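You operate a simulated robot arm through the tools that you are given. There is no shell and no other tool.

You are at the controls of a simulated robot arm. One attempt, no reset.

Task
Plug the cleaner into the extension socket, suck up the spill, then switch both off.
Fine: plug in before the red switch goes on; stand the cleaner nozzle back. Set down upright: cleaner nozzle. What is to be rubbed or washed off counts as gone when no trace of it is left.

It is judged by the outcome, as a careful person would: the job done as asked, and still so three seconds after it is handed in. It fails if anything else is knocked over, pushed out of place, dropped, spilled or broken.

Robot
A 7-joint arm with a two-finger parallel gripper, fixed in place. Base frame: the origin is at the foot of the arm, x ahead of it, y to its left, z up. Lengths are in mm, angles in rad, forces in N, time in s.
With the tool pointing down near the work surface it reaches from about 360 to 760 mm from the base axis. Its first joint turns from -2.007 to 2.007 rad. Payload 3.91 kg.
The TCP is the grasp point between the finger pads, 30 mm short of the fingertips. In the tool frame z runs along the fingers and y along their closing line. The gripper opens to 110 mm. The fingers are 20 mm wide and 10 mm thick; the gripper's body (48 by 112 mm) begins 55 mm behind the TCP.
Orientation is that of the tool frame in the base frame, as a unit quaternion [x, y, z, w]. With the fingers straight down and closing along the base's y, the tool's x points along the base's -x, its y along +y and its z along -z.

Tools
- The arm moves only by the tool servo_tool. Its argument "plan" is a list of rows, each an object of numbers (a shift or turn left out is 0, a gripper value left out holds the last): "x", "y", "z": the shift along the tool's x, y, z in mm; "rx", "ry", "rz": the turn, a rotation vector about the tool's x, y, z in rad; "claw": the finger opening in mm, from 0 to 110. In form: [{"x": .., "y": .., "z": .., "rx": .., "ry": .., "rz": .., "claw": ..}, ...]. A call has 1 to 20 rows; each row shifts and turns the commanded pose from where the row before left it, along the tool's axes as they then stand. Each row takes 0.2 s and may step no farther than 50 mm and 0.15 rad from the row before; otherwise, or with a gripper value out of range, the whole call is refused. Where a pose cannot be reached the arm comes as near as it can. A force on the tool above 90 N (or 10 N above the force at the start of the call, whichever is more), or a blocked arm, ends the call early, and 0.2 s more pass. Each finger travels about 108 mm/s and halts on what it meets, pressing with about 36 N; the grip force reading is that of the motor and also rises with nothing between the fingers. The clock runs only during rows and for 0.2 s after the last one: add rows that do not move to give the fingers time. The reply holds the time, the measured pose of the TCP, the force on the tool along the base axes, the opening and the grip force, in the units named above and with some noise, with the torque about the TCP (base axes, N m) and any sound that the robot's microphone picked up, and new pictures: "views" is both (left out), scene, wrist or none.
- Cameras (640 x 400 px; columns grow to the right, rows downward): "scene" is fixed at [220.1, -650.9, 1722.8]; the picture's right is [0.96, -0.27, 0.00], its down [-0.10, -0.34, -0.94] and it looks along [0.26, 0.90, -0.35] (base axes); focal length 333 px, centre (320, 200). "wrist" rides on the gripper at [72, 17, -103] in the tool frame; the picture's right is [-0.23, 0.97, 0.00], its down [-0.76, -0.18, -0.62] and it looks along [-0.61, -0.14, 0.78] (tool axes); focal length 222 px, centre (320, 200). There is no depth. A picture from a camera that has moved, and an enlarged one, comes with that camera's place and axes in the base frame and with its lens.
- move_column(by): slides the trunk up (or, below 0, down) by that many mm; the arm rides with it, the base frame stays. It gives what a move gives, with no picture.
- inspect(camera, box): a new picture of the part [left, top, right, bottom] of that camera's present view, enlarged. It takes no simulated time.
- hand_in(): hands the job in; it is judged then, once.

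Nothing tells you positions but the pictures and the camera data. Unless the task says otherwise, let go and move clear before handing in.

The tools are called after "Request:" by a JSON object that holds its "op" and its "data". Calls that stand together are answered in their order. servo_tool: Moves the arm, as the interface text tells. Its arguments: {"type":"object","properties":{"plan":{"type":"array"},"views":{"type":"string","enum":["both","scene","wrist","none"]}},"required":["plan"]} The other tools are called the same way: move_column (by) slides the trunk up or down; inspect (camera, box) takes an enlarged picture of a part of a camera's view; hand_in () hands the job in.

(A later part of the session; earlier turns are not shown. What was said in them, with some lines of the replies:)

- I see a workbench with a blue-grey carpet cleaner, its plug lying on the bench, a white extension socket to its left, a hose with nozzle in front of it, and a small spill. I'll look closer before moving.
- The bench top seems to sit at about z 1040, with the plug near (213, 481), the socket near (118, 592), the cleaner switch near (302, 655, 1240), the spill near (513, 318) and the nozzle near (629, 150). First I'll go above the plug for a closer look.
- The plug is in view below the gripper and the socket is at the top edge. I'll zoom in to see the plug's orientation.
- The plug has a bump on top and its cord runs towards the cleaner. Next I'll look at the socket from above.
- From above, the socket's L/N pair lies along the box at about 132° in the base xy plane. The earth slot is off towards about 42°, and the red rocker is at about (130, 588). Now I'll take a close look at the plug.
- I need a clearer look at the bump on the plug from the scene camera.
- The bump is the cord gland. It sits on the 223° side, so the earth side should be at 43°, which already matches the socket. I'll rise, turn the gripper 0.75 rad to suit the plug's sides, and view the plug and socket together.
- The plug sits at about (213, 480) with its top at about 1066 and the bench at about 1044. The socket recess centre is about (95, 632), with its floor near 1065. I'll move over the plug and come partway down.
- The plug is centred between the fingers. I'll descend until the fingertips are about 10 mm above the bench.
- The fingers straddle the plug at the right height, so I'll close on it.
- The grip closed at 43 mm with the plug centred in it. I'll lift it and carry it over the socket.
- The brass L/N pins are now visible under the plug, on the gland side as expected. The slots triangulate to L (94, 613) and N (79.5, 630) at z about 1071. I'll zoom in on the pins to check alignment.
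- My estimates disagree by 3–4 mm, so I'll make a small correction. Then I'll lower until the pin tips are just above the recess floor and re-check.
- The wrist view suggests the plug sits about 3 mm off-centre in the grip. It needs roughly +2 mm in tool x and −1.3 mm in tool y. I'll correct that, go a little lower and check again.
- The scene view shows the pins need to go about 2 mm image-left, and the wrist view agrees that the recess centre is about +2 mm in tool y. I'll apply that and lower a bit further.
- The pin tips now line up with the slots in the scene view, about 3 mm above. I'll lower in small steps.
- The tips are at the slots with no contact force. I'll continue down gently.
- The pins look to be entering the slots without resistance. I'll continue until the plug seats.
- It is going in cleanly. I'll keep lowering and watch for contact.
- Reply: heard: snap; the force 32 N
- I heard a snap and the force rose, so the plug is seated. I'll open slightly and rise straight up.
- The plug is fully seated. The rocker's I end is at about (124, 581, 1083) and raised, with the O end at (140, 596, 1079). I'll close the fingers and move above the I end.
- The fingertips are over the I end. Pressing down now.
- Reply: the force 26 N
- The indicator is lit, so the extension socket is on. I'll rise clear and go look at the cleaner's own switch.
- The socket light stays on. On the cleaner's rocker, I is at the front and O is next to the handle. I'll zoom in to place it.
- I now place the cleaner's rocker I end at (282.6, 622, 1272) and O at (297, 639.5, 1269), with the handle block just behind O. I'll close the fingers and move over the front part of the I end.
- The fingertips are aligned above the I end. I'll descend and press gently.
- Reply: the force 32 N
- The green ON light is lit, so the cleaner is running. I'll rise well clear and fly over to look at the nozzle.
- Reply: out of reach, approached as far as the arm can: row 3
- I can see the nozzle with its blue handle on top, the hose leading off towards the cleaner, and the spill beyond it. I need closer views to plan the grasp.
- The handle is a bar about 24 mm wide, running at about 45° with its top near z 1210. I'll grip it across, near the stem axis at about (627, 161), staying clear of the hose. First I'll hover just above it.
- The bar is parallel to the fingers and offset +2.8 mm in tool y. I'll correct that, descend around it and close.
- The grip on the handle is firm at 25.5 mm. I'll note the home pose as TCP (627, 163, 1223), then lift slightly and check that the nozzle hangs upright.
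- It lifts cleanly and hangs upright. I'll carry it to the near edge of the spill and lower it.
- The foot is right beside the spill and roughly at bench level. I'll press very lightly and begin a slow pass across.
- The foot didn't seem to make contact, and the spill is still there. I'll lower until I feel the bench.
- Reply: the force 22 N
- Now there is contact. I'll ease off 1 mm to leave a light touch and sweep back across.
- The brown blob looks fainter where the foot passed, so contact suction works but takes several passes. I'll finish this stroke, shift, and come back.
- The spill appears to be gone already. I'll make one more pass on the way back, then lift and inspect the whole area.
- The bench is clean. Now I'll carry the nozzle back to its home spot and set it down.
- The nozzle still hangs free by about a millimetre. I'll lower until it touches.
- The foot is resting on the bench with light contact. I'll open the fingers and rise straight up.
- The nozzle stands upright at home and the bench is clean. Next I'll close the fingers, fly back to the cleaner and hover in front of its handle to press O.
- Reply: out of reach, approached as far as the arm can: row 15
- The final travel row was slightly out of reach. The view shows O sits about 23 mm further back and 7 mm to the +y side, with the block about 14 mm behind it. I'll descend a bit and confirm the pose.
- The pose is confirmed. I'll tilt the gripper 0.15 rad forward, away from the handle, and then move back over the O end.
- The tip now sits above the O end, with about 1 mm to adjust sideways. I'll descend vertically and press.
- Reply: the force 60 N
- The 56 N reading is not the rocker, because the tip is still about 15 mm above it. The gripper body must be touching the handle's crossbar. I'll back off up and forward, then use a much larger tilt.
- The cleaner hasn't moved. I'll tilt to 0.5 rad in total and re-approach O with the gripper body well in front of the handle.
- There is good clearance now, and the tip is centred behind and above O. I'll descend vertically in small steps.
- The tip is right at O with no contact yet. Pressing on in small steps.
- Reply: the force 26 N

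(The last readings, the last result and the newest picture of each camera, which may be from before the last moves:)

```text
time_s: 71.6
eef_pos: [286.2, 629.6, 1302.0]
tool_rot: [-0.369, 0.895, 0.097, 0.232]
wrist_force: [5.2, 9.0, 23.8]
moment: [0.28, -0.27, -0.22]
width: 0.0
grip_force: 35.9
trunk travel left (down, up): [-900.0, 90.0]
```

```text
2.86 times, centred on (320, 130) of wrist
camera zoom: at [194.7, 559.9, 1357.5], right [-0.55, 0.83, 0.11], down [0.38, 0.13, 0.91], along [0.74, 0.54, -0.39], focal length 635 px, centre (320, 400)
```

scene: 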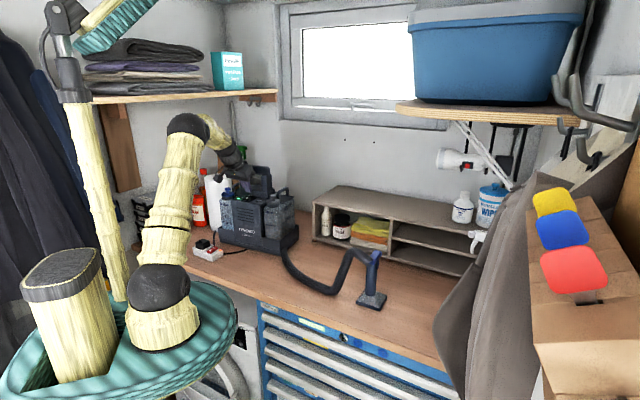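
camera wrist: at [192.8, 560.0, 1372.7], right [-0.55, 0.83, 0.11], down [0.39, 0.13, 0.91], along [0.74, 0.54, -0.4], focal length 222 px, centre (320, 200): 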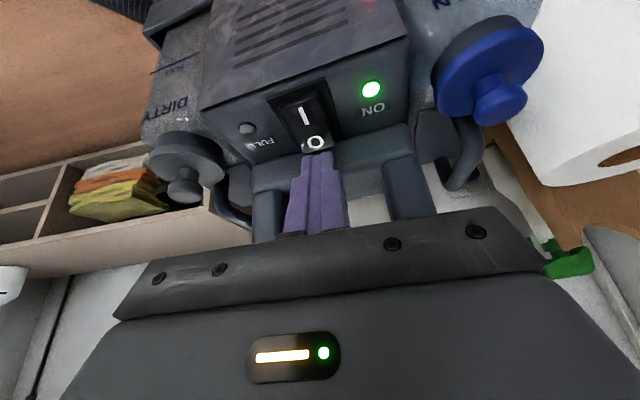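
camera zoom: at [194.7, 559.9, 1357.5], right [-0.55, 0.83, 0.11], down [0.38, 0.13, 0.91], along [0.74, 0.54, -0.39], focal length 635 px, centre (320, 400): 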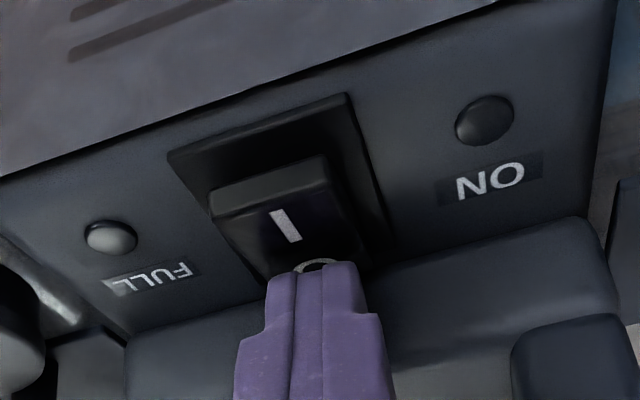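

The ON light went out and O is pressed. I'll back away up and forward, straighten the tool, and head to the red switch.

Request:
{"op": "servo_tool", "data": {"plan": [{"x": -4.8, "z": -8.8}, {"x": -9.6, "z": -17.5}, {"x": 35, "z": -19}, {"ry": 0.15}, {"ry": 0.15}, {"ry": 0.15}, {"ry": 0.05}, {"x": 28.8, "y": 26.6}, {"x": 28.8, "y": 26.6}, {"x": 28.7, "y": 26.7}, {"z": 40}, {"z": 45}, {"z": 45}, {"z": 40}, {}]}}

Request:
{"op": "inspect", "data": {"camera": "scene", "box": [215, 150, 305, 220]}}

Request:
{"op": "inspect", "data": {"camera": "scene", "box": [196, 236, 220, 256]}}

Request:
{"op": "inspect", "data": {"camera": "wrist", "box": [220, 80, 420, 220]}}

```text
time_s: 74.8
eef_pos: [140.8, 594.8, 1155.4]
tool_rot: [-0.382, 0.924, 0.0, 0.0]
wrist_force: [-0.5, -0.4, -0.3]
moment: [0.0, 0.02, -0.01]
width: 0.2
grip_force: 35.8
trunk travel left (down, up): [-900.0, 90.0]
camera wrist: at [78.9, 555.1, 1259.4], right [-0.53, 0.85, 0.0], down [0.67, 0.41, 0.62], along [0.53, 0.33, -0.78], focal length 222 px, centre (320, 200)
```

scene: 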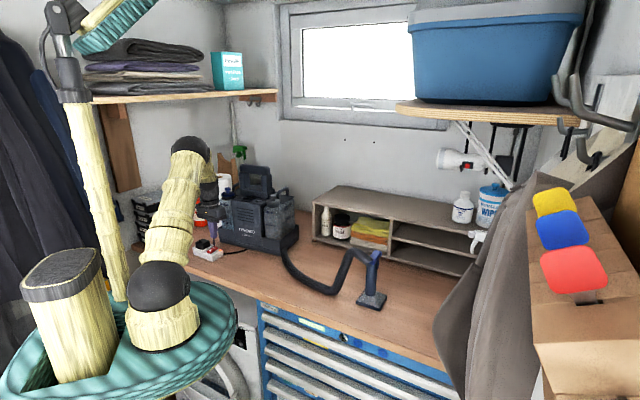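
wrist: 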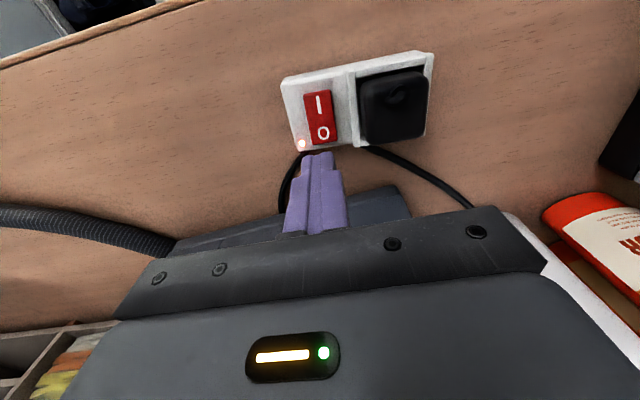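

```text
5.71 times, centred on (260, 185) of scene
camera zoom: at [220.1, -650.9, 1722.8], right [0.96, -0.27, 0.0], down [-0.1, -0.34, -0.94], along [0.26, 0.9, -0.35], focal length 1903 px, centre (663, 286)
```

zoom: 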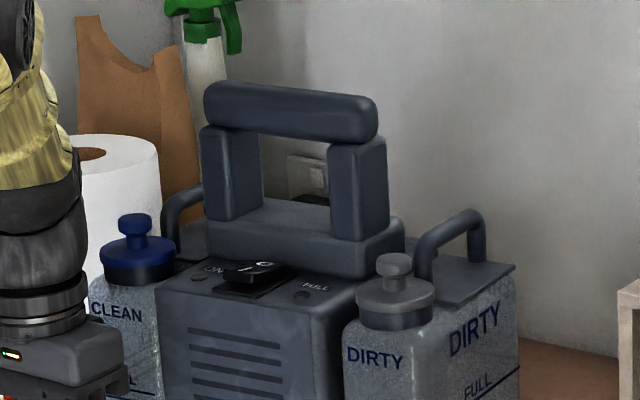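

```text
16.00 times, centred on (208, 246) of scene
camera zoom: at [220.1, -650.9, 1722.8], right [0.96, -0.27, 0.0], down [-0.1, -0.34, -0.94], along [0.26, 0.9, -0.35], focal length 5329 px, centre (2112, -536)
```

zoom: 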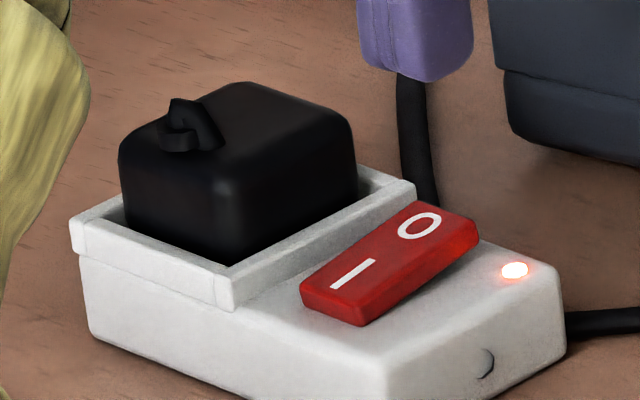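

```text
2.86 times, centred on (320, 150) of wrist
camera zoom: at [78.9, 555.1, 1259.4], right [-0.53, 0.85, 0.0], down [0.67, 0.41, 0.62], along [0.53, 0.33, -0.78], focal length 635 px, centre (320, 343)
```

zoom: 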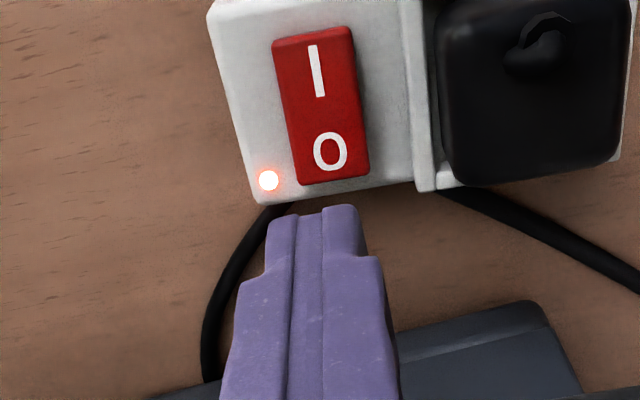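

The cleaner rocker shows off. The red switch's O end is about 3 mm off in both tool axes, so I'll correct and press it down.

Request:
{"op": "servo_tool", "data": {"plan": [{"x": 2.5, "y": 3.8}, {"z": 15}, {"z": 13}, {}, {}], "views": "none"}}

Request:
{"op": "inspect", "data": {"camera": "scene", "box": [196, 236, 220, 256]}}

Request:
{"op": "inspect", "data": {"camera": "wrist", "box": [220, 80, 420, 220]}}

```text
time_s: 76.0
eef_pos: [135.6, 596.6, 1130.6]
tool_rot: [-0.382, 0.924, 0.001, 0.0]
wrist_force: [0.2, -0.7, -0.6]
moment: [-0.01, -0.03, 0.02]
width: 0.0
grip_force: 35.9
trunk travel left (down, up): [-900.0, 90.0]
```

```text
16.00 times, centred on (208, 246) of scene
camera zoom: at [220.1, -650.9, 1722.8], right [0.96, -0.27, 0.0], down [-0.1, -0.34, -0.94], along [0.26, 0.9, -0.35], focal length 5329 px, centre (2112, -536)
```

zoom: 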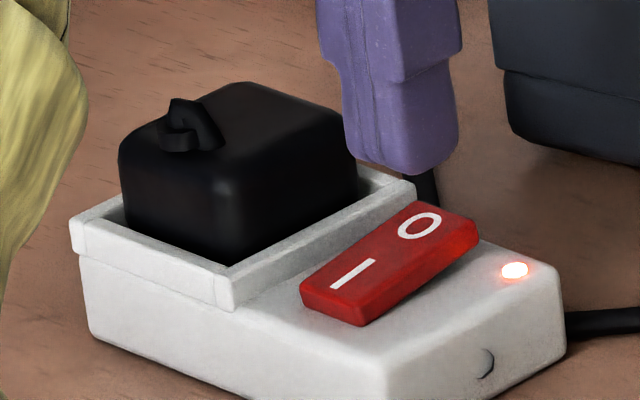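

```text
2.86 times, centred on (320, 150) of wrist
camera zoom: at [72.5, 557.9, 1233.5], right [-0.53, 0.85, 0.0], down [0.67, 0.41, 0.62], along [0.53, 0.33, -0.78], focal length 635 px, centre (320, 343)
```

zoom: 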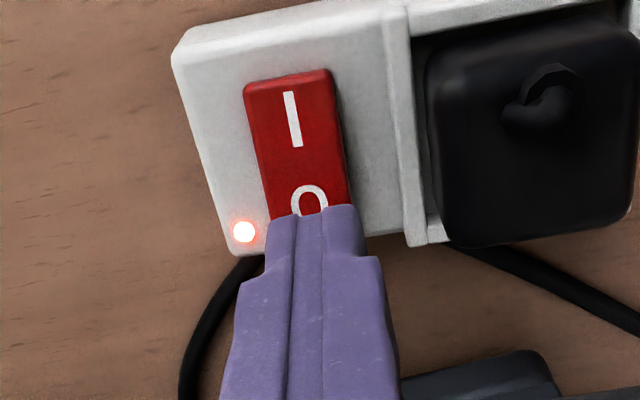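

A small sideways correction, then press.

Request:
{"op": "servo_tool", "data": {"plan": [{"x": 0.5, "y": -2.2, "z": 6}, {"z": 5}, {"z": 2}, {"z": 2}, {"z": 2}, {}], "views": "none"}}

Request:
{"op": "inspect", "data": {"camera": "scene", "box": [196, 236, 220, 256]}}

```text
time_s: 77.4
eef_pos: [137.2, 594.5, 1113.8]
tool_rot: [-0.382, 0.924, 0.0, 0.0]
wrist_force: [0.8, -0.1, 1.3]
moment: [0.03, -0.04, 0.01]
width: 0.0
grip_force: 36.1
trunk travel left (down, up): [-900.0, 90.0]
```

```text
16.00 times, centred on (208, 246) of scene
camera zoom: at [220.1, -650.9, 1722.8], right [0.96, -0.27, 0.0], down [-0.1, -0.34, -0.94], along [0.26, 0.9, -0.35], focal length 5329 px, centre (2112, -536)
```

zoom: 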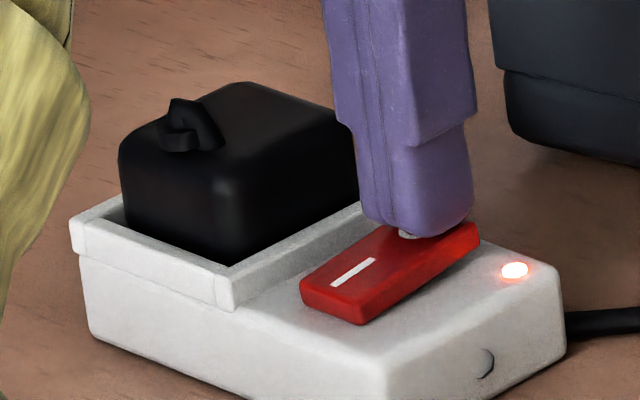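

The tip is starting to touch the O end. I'll press a few millimetres more.

Request:
{"op": "servo_tool", "data": {"plan": [{"z": 2}, {"z": 2}, {"z": 2}, {}], "views": "none"}}

Request:
{"op": "inspect", "data": {"camera": "scene", "box": [196, 236, 220, 256]}}

```text
time_s: 78.4
eef_pos: [136.5, 595.2, 1112.5]
tool_rot: [-0.382, 0.924, 0.003, 0.002]
wrist_force: [4.1, 2.4, 24.7]
moment: [-0.12, 0.02, -0.06]
width: 0.0
grip_force: 35.6
trunk travel left (down, up): [-900.0, 90.0]
```

```text
16.00 times, centred on (208, 246) of scene
camera zoom: at [220.1, -650.9, 1722.8], right [0.96, -0.27, 0.0], down [-0.1, -0.34, -0.94], along [0.26, 0.9, -0.35], focal length 5329 px, centre (2112, -536)
```

zoom: 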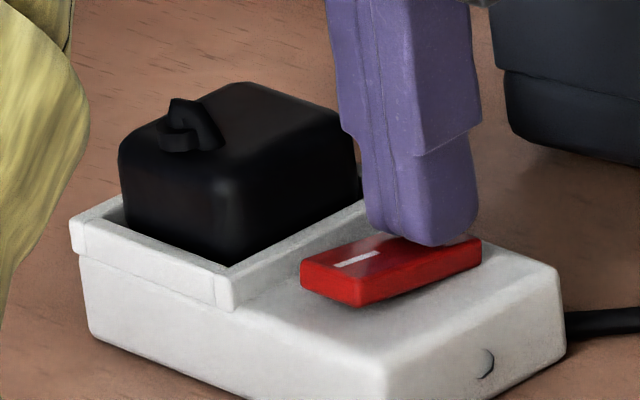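

The red switch is off and its light is out. I'll rise clear and do a final check of everything.

Request:
{"op": "servo_tool", "data": {"plan": [{"z": -15}, {"z": -40}, {"z": -45}, {"z": -45}, {"x": 40, "z": -20}, {"x": 40, "z": -20}, {"x": 20}, {}]}}

Request:
{"op": "inspect", "data": {"camera": "scene", "box": [190, 150, 310, 265]}}

Request:
{"op": "inspect", "data": {"camera": "scene", "box": [270, 225, 420, 320]}}

Request:
{"op": "inspect", "data": {"camera": "scene", "box": [196, 236, 220, 256]}}

Request:
{"op": "inspect", "data": {"camera": "scene", "box": [300, 255, 360, 300]}}

```text
time_s: 80.2
eef_pos: [66.9, 525.2, 1294.2]
tool_rot: [-0.382, 0.924, -0.001, 0.0]
wrist_force: [0.4, 0.4, 0.0]
moment: [-0.03, 0.01, 0.01]
width: 0.3
grip_force: 36.2
trunk travel left (down, up): [-900.0, 90.0]
camera wrist: at [4.0, 485.9, 1397.7], right [-0.53, 0.85, 0.0], down [0.67, 0.41, 0.62], along [0.53, 0.33, -0.78], focal length 222 px, centre (320, 200)
```

scene: 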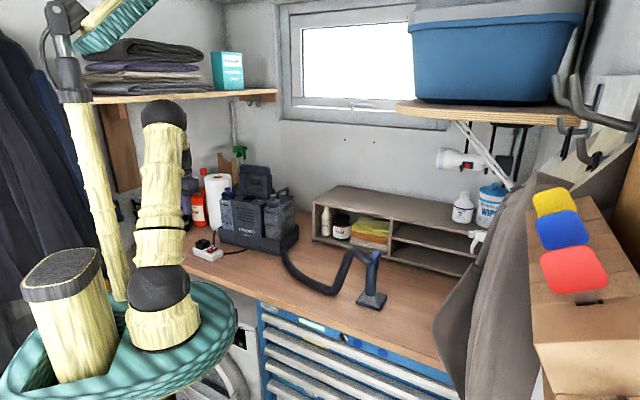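
wrist: 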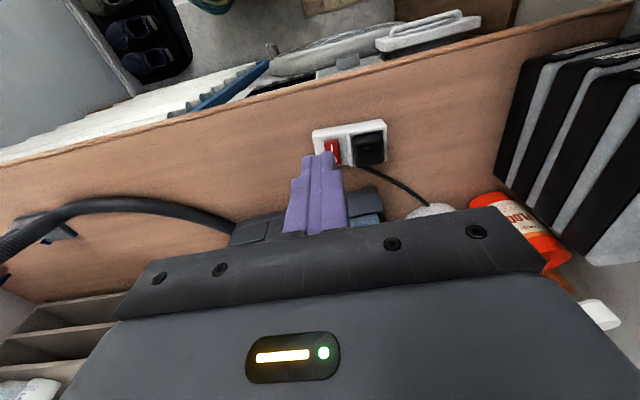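

```text
3.48 times, centred on (250, 208) of scene
camera zoom: at [220.1, -650.9, 1722.8], right [0.96, -0.27, 0.0], down [-0.1, -0.34, -0.94], along [0.26, 0.9, -0.35], focal length 1158 px, centre (564, 174)
```

zoom: 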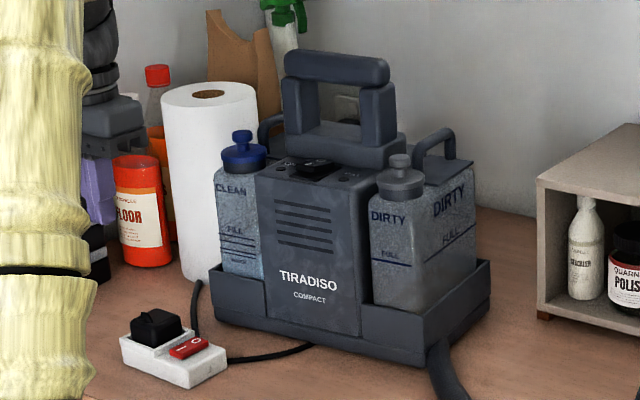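

```text
4.21 times, centred on (345, 272) of scene
camera zoom: at [220.1, -650.9, 1722.8], right [0.96, -0.27, 0.0], down [-0.1, -0.34, -0.94], along [0.26, 0.9, -0.35], focal length 1402 px, centre (215, -105)
```

zoom: 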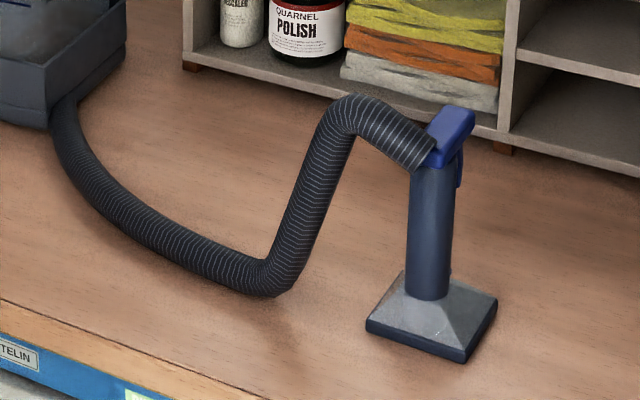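

```text
16.00 times, centred on (208, 246) of scene
camera zoom: at [220.1, -650.9, 1722.8], right [0.96, -0.27, 0.0], down [-0.1, -0.34, -0.94], along [0.26, 0.9, -0.35], focal length 5329 px, centre (2112, -536)
```

zoom: 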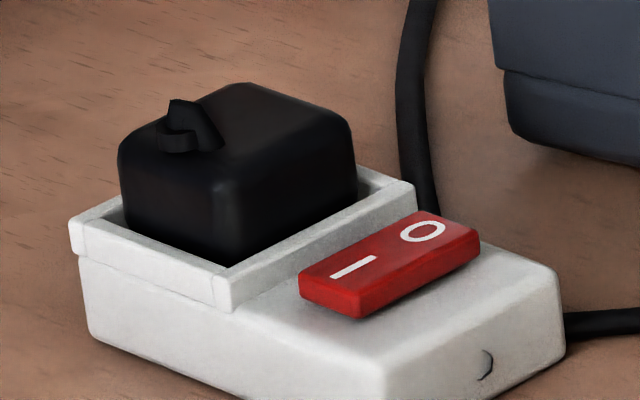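

```text
8.89 times, centred on (330, 278) of scene
camera zoom: at [220.1, -650.9, 1722.8], right [0.96, -0.27, 0.0], down [-0.1, -0.34, -0.94], along [0.26, 0.9, -0.35], focal length 2961 px, centre (231, -489)
```

zoom: 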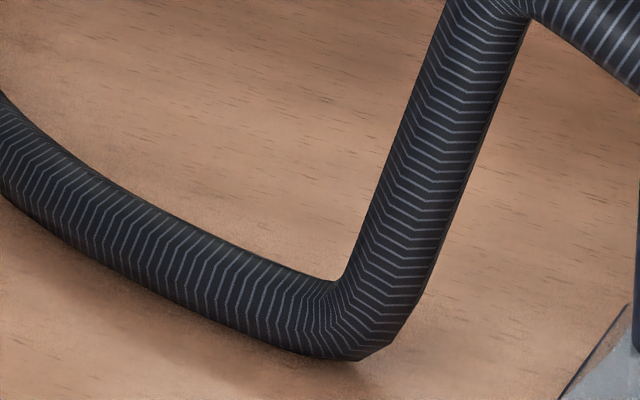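

The red rocker looks to be resting between its on and off tilts, though its light is out. I'll check whether it settles and compare the cleaner's rocker.

Request:
{"op": "servo_tool", "data": {"plan": [{}, {}, {}, {}, {}], "views": "none"}}

Request:
{"op": "inspect", "data": {"camera": "scene", "box": [196, 236, 220, 256]}}

Request:
{"op": "inspect", "data": {"camera": "scene", "box": [232, 186, 268, 210]}}

```text
time_s: 81.4
eef_pos: [66.6, 525.1, 1293.9]
tool_rot: [-0.382, 0.924, 0.0, 0.0]
wrist_force: [-0.1, -0.6, 0.2]
moment: [0.01, 0.05, 0.01]
width: 0.0
grip_force: 35.8
trunk travel left (down, up): [-900.0, 90.0]
```

```text
16.00 times, centred on (208, 246) of scene
camera zoom: at [220.1, -650.9, 1722.8], right [0.96, -0.27, 0.0], down [-0.1, -0.34, -0.94], along [0.26, 0.9, -0.35], focal length 5329 px, centre (2112, -536)
```

zoom: 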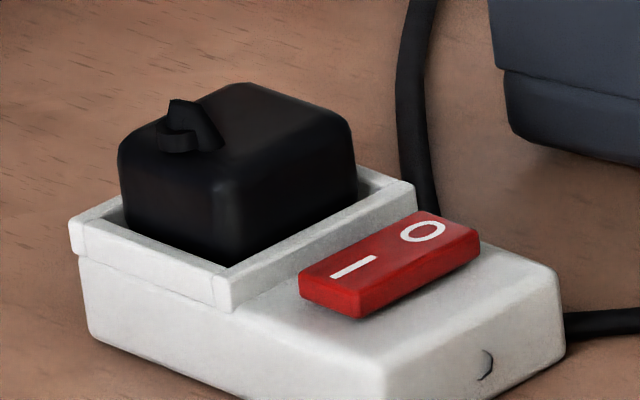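

```text
16.00 times, centred on (250, 198) of scene
camera zoom: at [220.1, -650.9, 1722.8], right [0.96, -0.27, 0.0], down [-0.1, -0.34, -0.94], along [0.26, 0.9, -0.35], focal length 5329 px, centre (1440, 232)
```

zoom: 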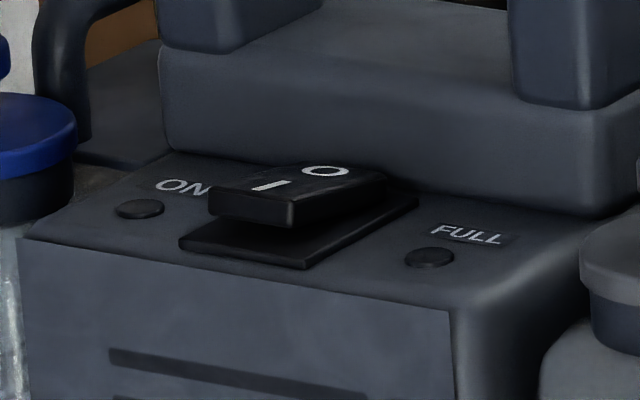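

The cleaner rocker exactly matches its original off position. The red one sits halfway, so I'll press its O end again, nearer the edge, to seat it fully.

Request:
{"op": "servo_tool", "data": {"plan": [{"x": -34.5}, {"x": -34.5}, {"x": -34.5, "y": -0.7}, {"z": 41}, {"z": 41}, {"z": 41}, {"z": 40}, {}, {}], "views": "wrist"}}

Request:
{"op": "inspect", "data": {"camera": "scene", "box": [196, 236, 220, 256]}}

Request:
{"op": "inspect", "data": {"camera": "wrist", "box": [220, 80, 420, 220]}}

```text
time_s: 83.4
eef_pos: [142.5, 598.0, 1129.6]
tool_rot: [-0.383, 0.924, 0.0, 0.0]
wrist_force: [-0.4, 0.4, -0.3]
moment: [-0.02, 0.01, -0.01]
width: 0.0
grip_force: 36.0
trunk travel left (down, up): [-900.0, 90.0]
camera wrist: at [79.8, 559.2, 1232.4], right [-0.53, 0.85, 0.0], down [0.66, 0.41, 0.62], along [0.53, 0.33, -0.78], focal length 222 px, centre (320, 200)
```

wrist: 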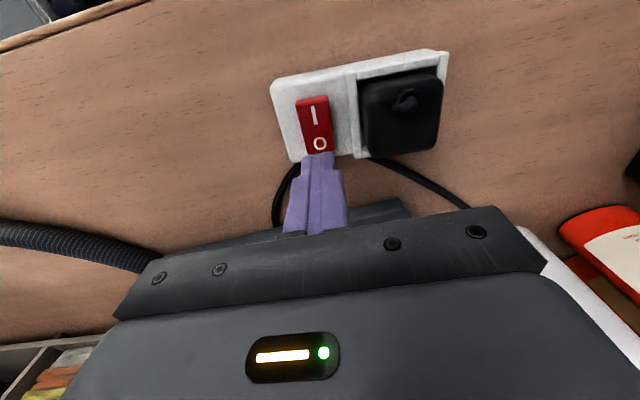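

```text
16.00 times, centred on (208, 246) of scene
camera zoom: at [220.1, -650.9, 1722.8], right [0.96, -0.27, 0.0], down [-0.1, -0.34, -0.94], along [0.26, 0.9, -0.35], focal length 5329 px, centre (2112, -536)
```

zoom: 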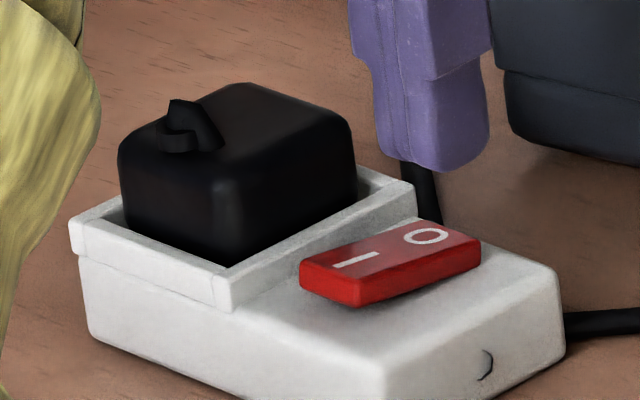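

```text
2.86 times, centred on (320, 150) of wrist
camera zoom: at [79.8, 559.2, 1232.4], right [-0.53, 0.85, 0.0], down [0.66, 0.41, 0.62], along [0.53, 0.33, -0.78], focal length 635 px, centre (320, 343)
```

zoom: 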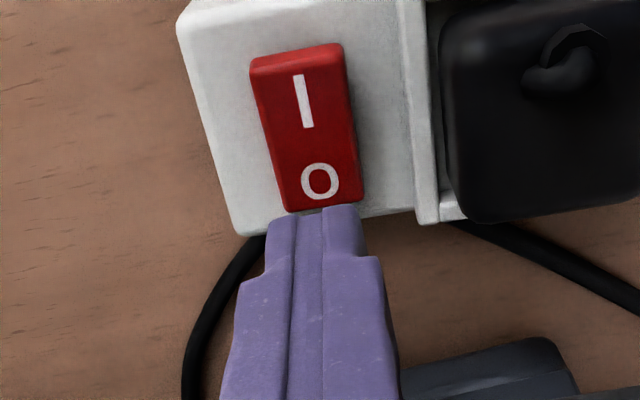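

The rocker has now settled into its original off position by itself, with the light out. No second press is needed, so I'll retreat and confirm it stays.

Request:
{"op": "servo_tool", "data": {"plan": [{"z": -40}, {"z": -40}, {"z": -40}, {"z": -40}, {"x": 35}, {"x": 35}, {"x": 30}, {}, {}, {}, {}, {}, {}, {}, {}]}}

Request:
{"op": "inspect", "data": {"camera": "scene", "box": [196, 236, 220, 256]}}

Request:
{"op": "inspect", "data": {"camera": "scene", "box": [232, 186, 268, 210]}}

```text
time_s: 86.6
eef_pos: [70.0, 524.9, 1291.0]
tool_rot: [-0.382, 0.924, 0.0, 0.0]
wrist_force: [-0.1, 1.0, 0.0]
moment: [0.01, -0.02, -0.01]
width: 0.1
grip_force: 35.7
trunk travel left (down, up): [-900.0, 90.0]
camera wrist: at [7.4, 485.2, 1394.0], right [-0.53, 0.85, 0.0], down [0.66, 0.41, 0.62], along [0.53, 0.33, -0.78], focal length 222 px, centre (320, 200)
```

scene: 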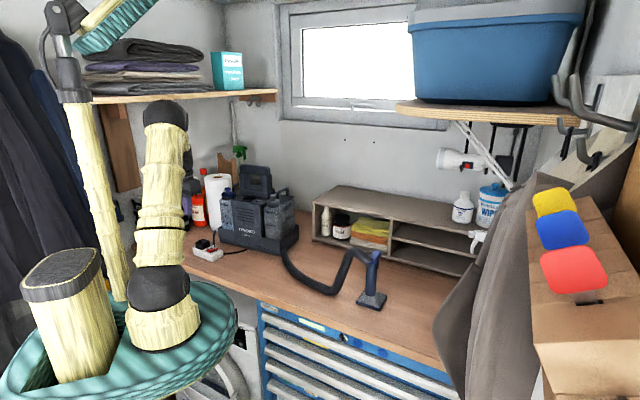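
wrist: 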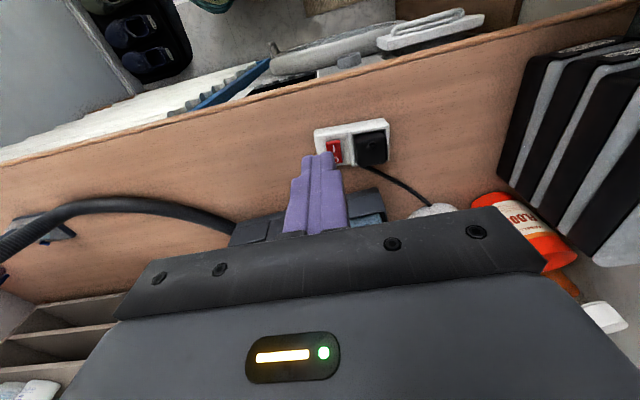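

```text
16.00 times, centred on (208, 246) of scene
camera zoom: at [220.1, -650.9, 1722.8], right [0.96, -0.27, 0.0], down [-0.1, -0.34, -0.94], along [0.26, 0.9, -0.35], focal length 5329 px, centre (2112, -536)
```

zoom: 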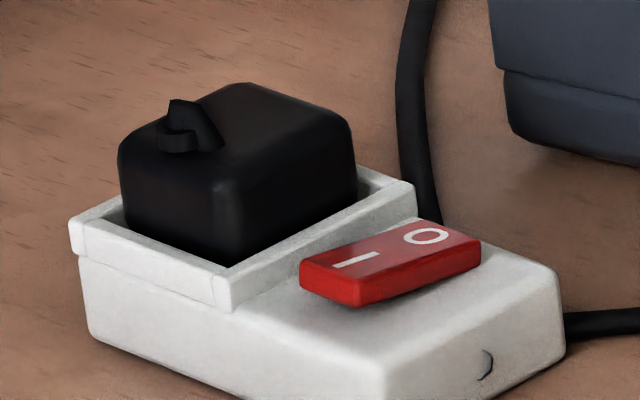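

```text
16.00 times, centred on (250, 198) of scene
camera zoom: at [220.1, -650.9, 1722.8], right [0.96, -0.27, 0.0], down [-0.1, -0.34, -0.94], along [0.26, 0.9, -0.35], focal length 5329 px, centre (1440, 232)
```

zoom: 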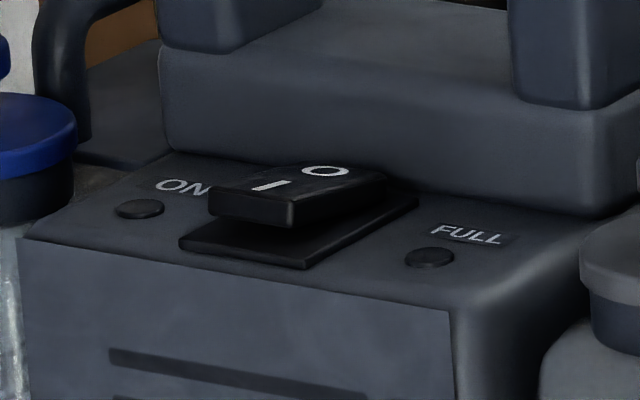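

Both switches are off and stable, the plug is in, the bench is clean and the nozzle stands upright at its spot. The arm is clear, so I'm handing in.

Request:
{"op": "hand_in", "data": {}}

```text
The job is handed in.
```

I plugged the cleaner into the extension socket, sucked up the spill and switched both off. I've handed the job in.

- **Order:** the plug snapped in before the red switch went on, then I started the cleaner.
- **Spill:** the last camera views after the passes show no trace of it on the bench.
- **Nozzle:** it is standing upright at its original spot, and the gripper has let go.
- **Switches:** both lights are out and both rockers sit in their original off positions. The red one took a couple of seconds to settle after I pressed it.
- **Contact:** while I was reaching for the cleaner's off switch, something other than the switch stopped the gripper at about 56 N, most likely the cleaner's handle. I backed off and came in at a steeper angle. The pictures show the cleaner did not move.
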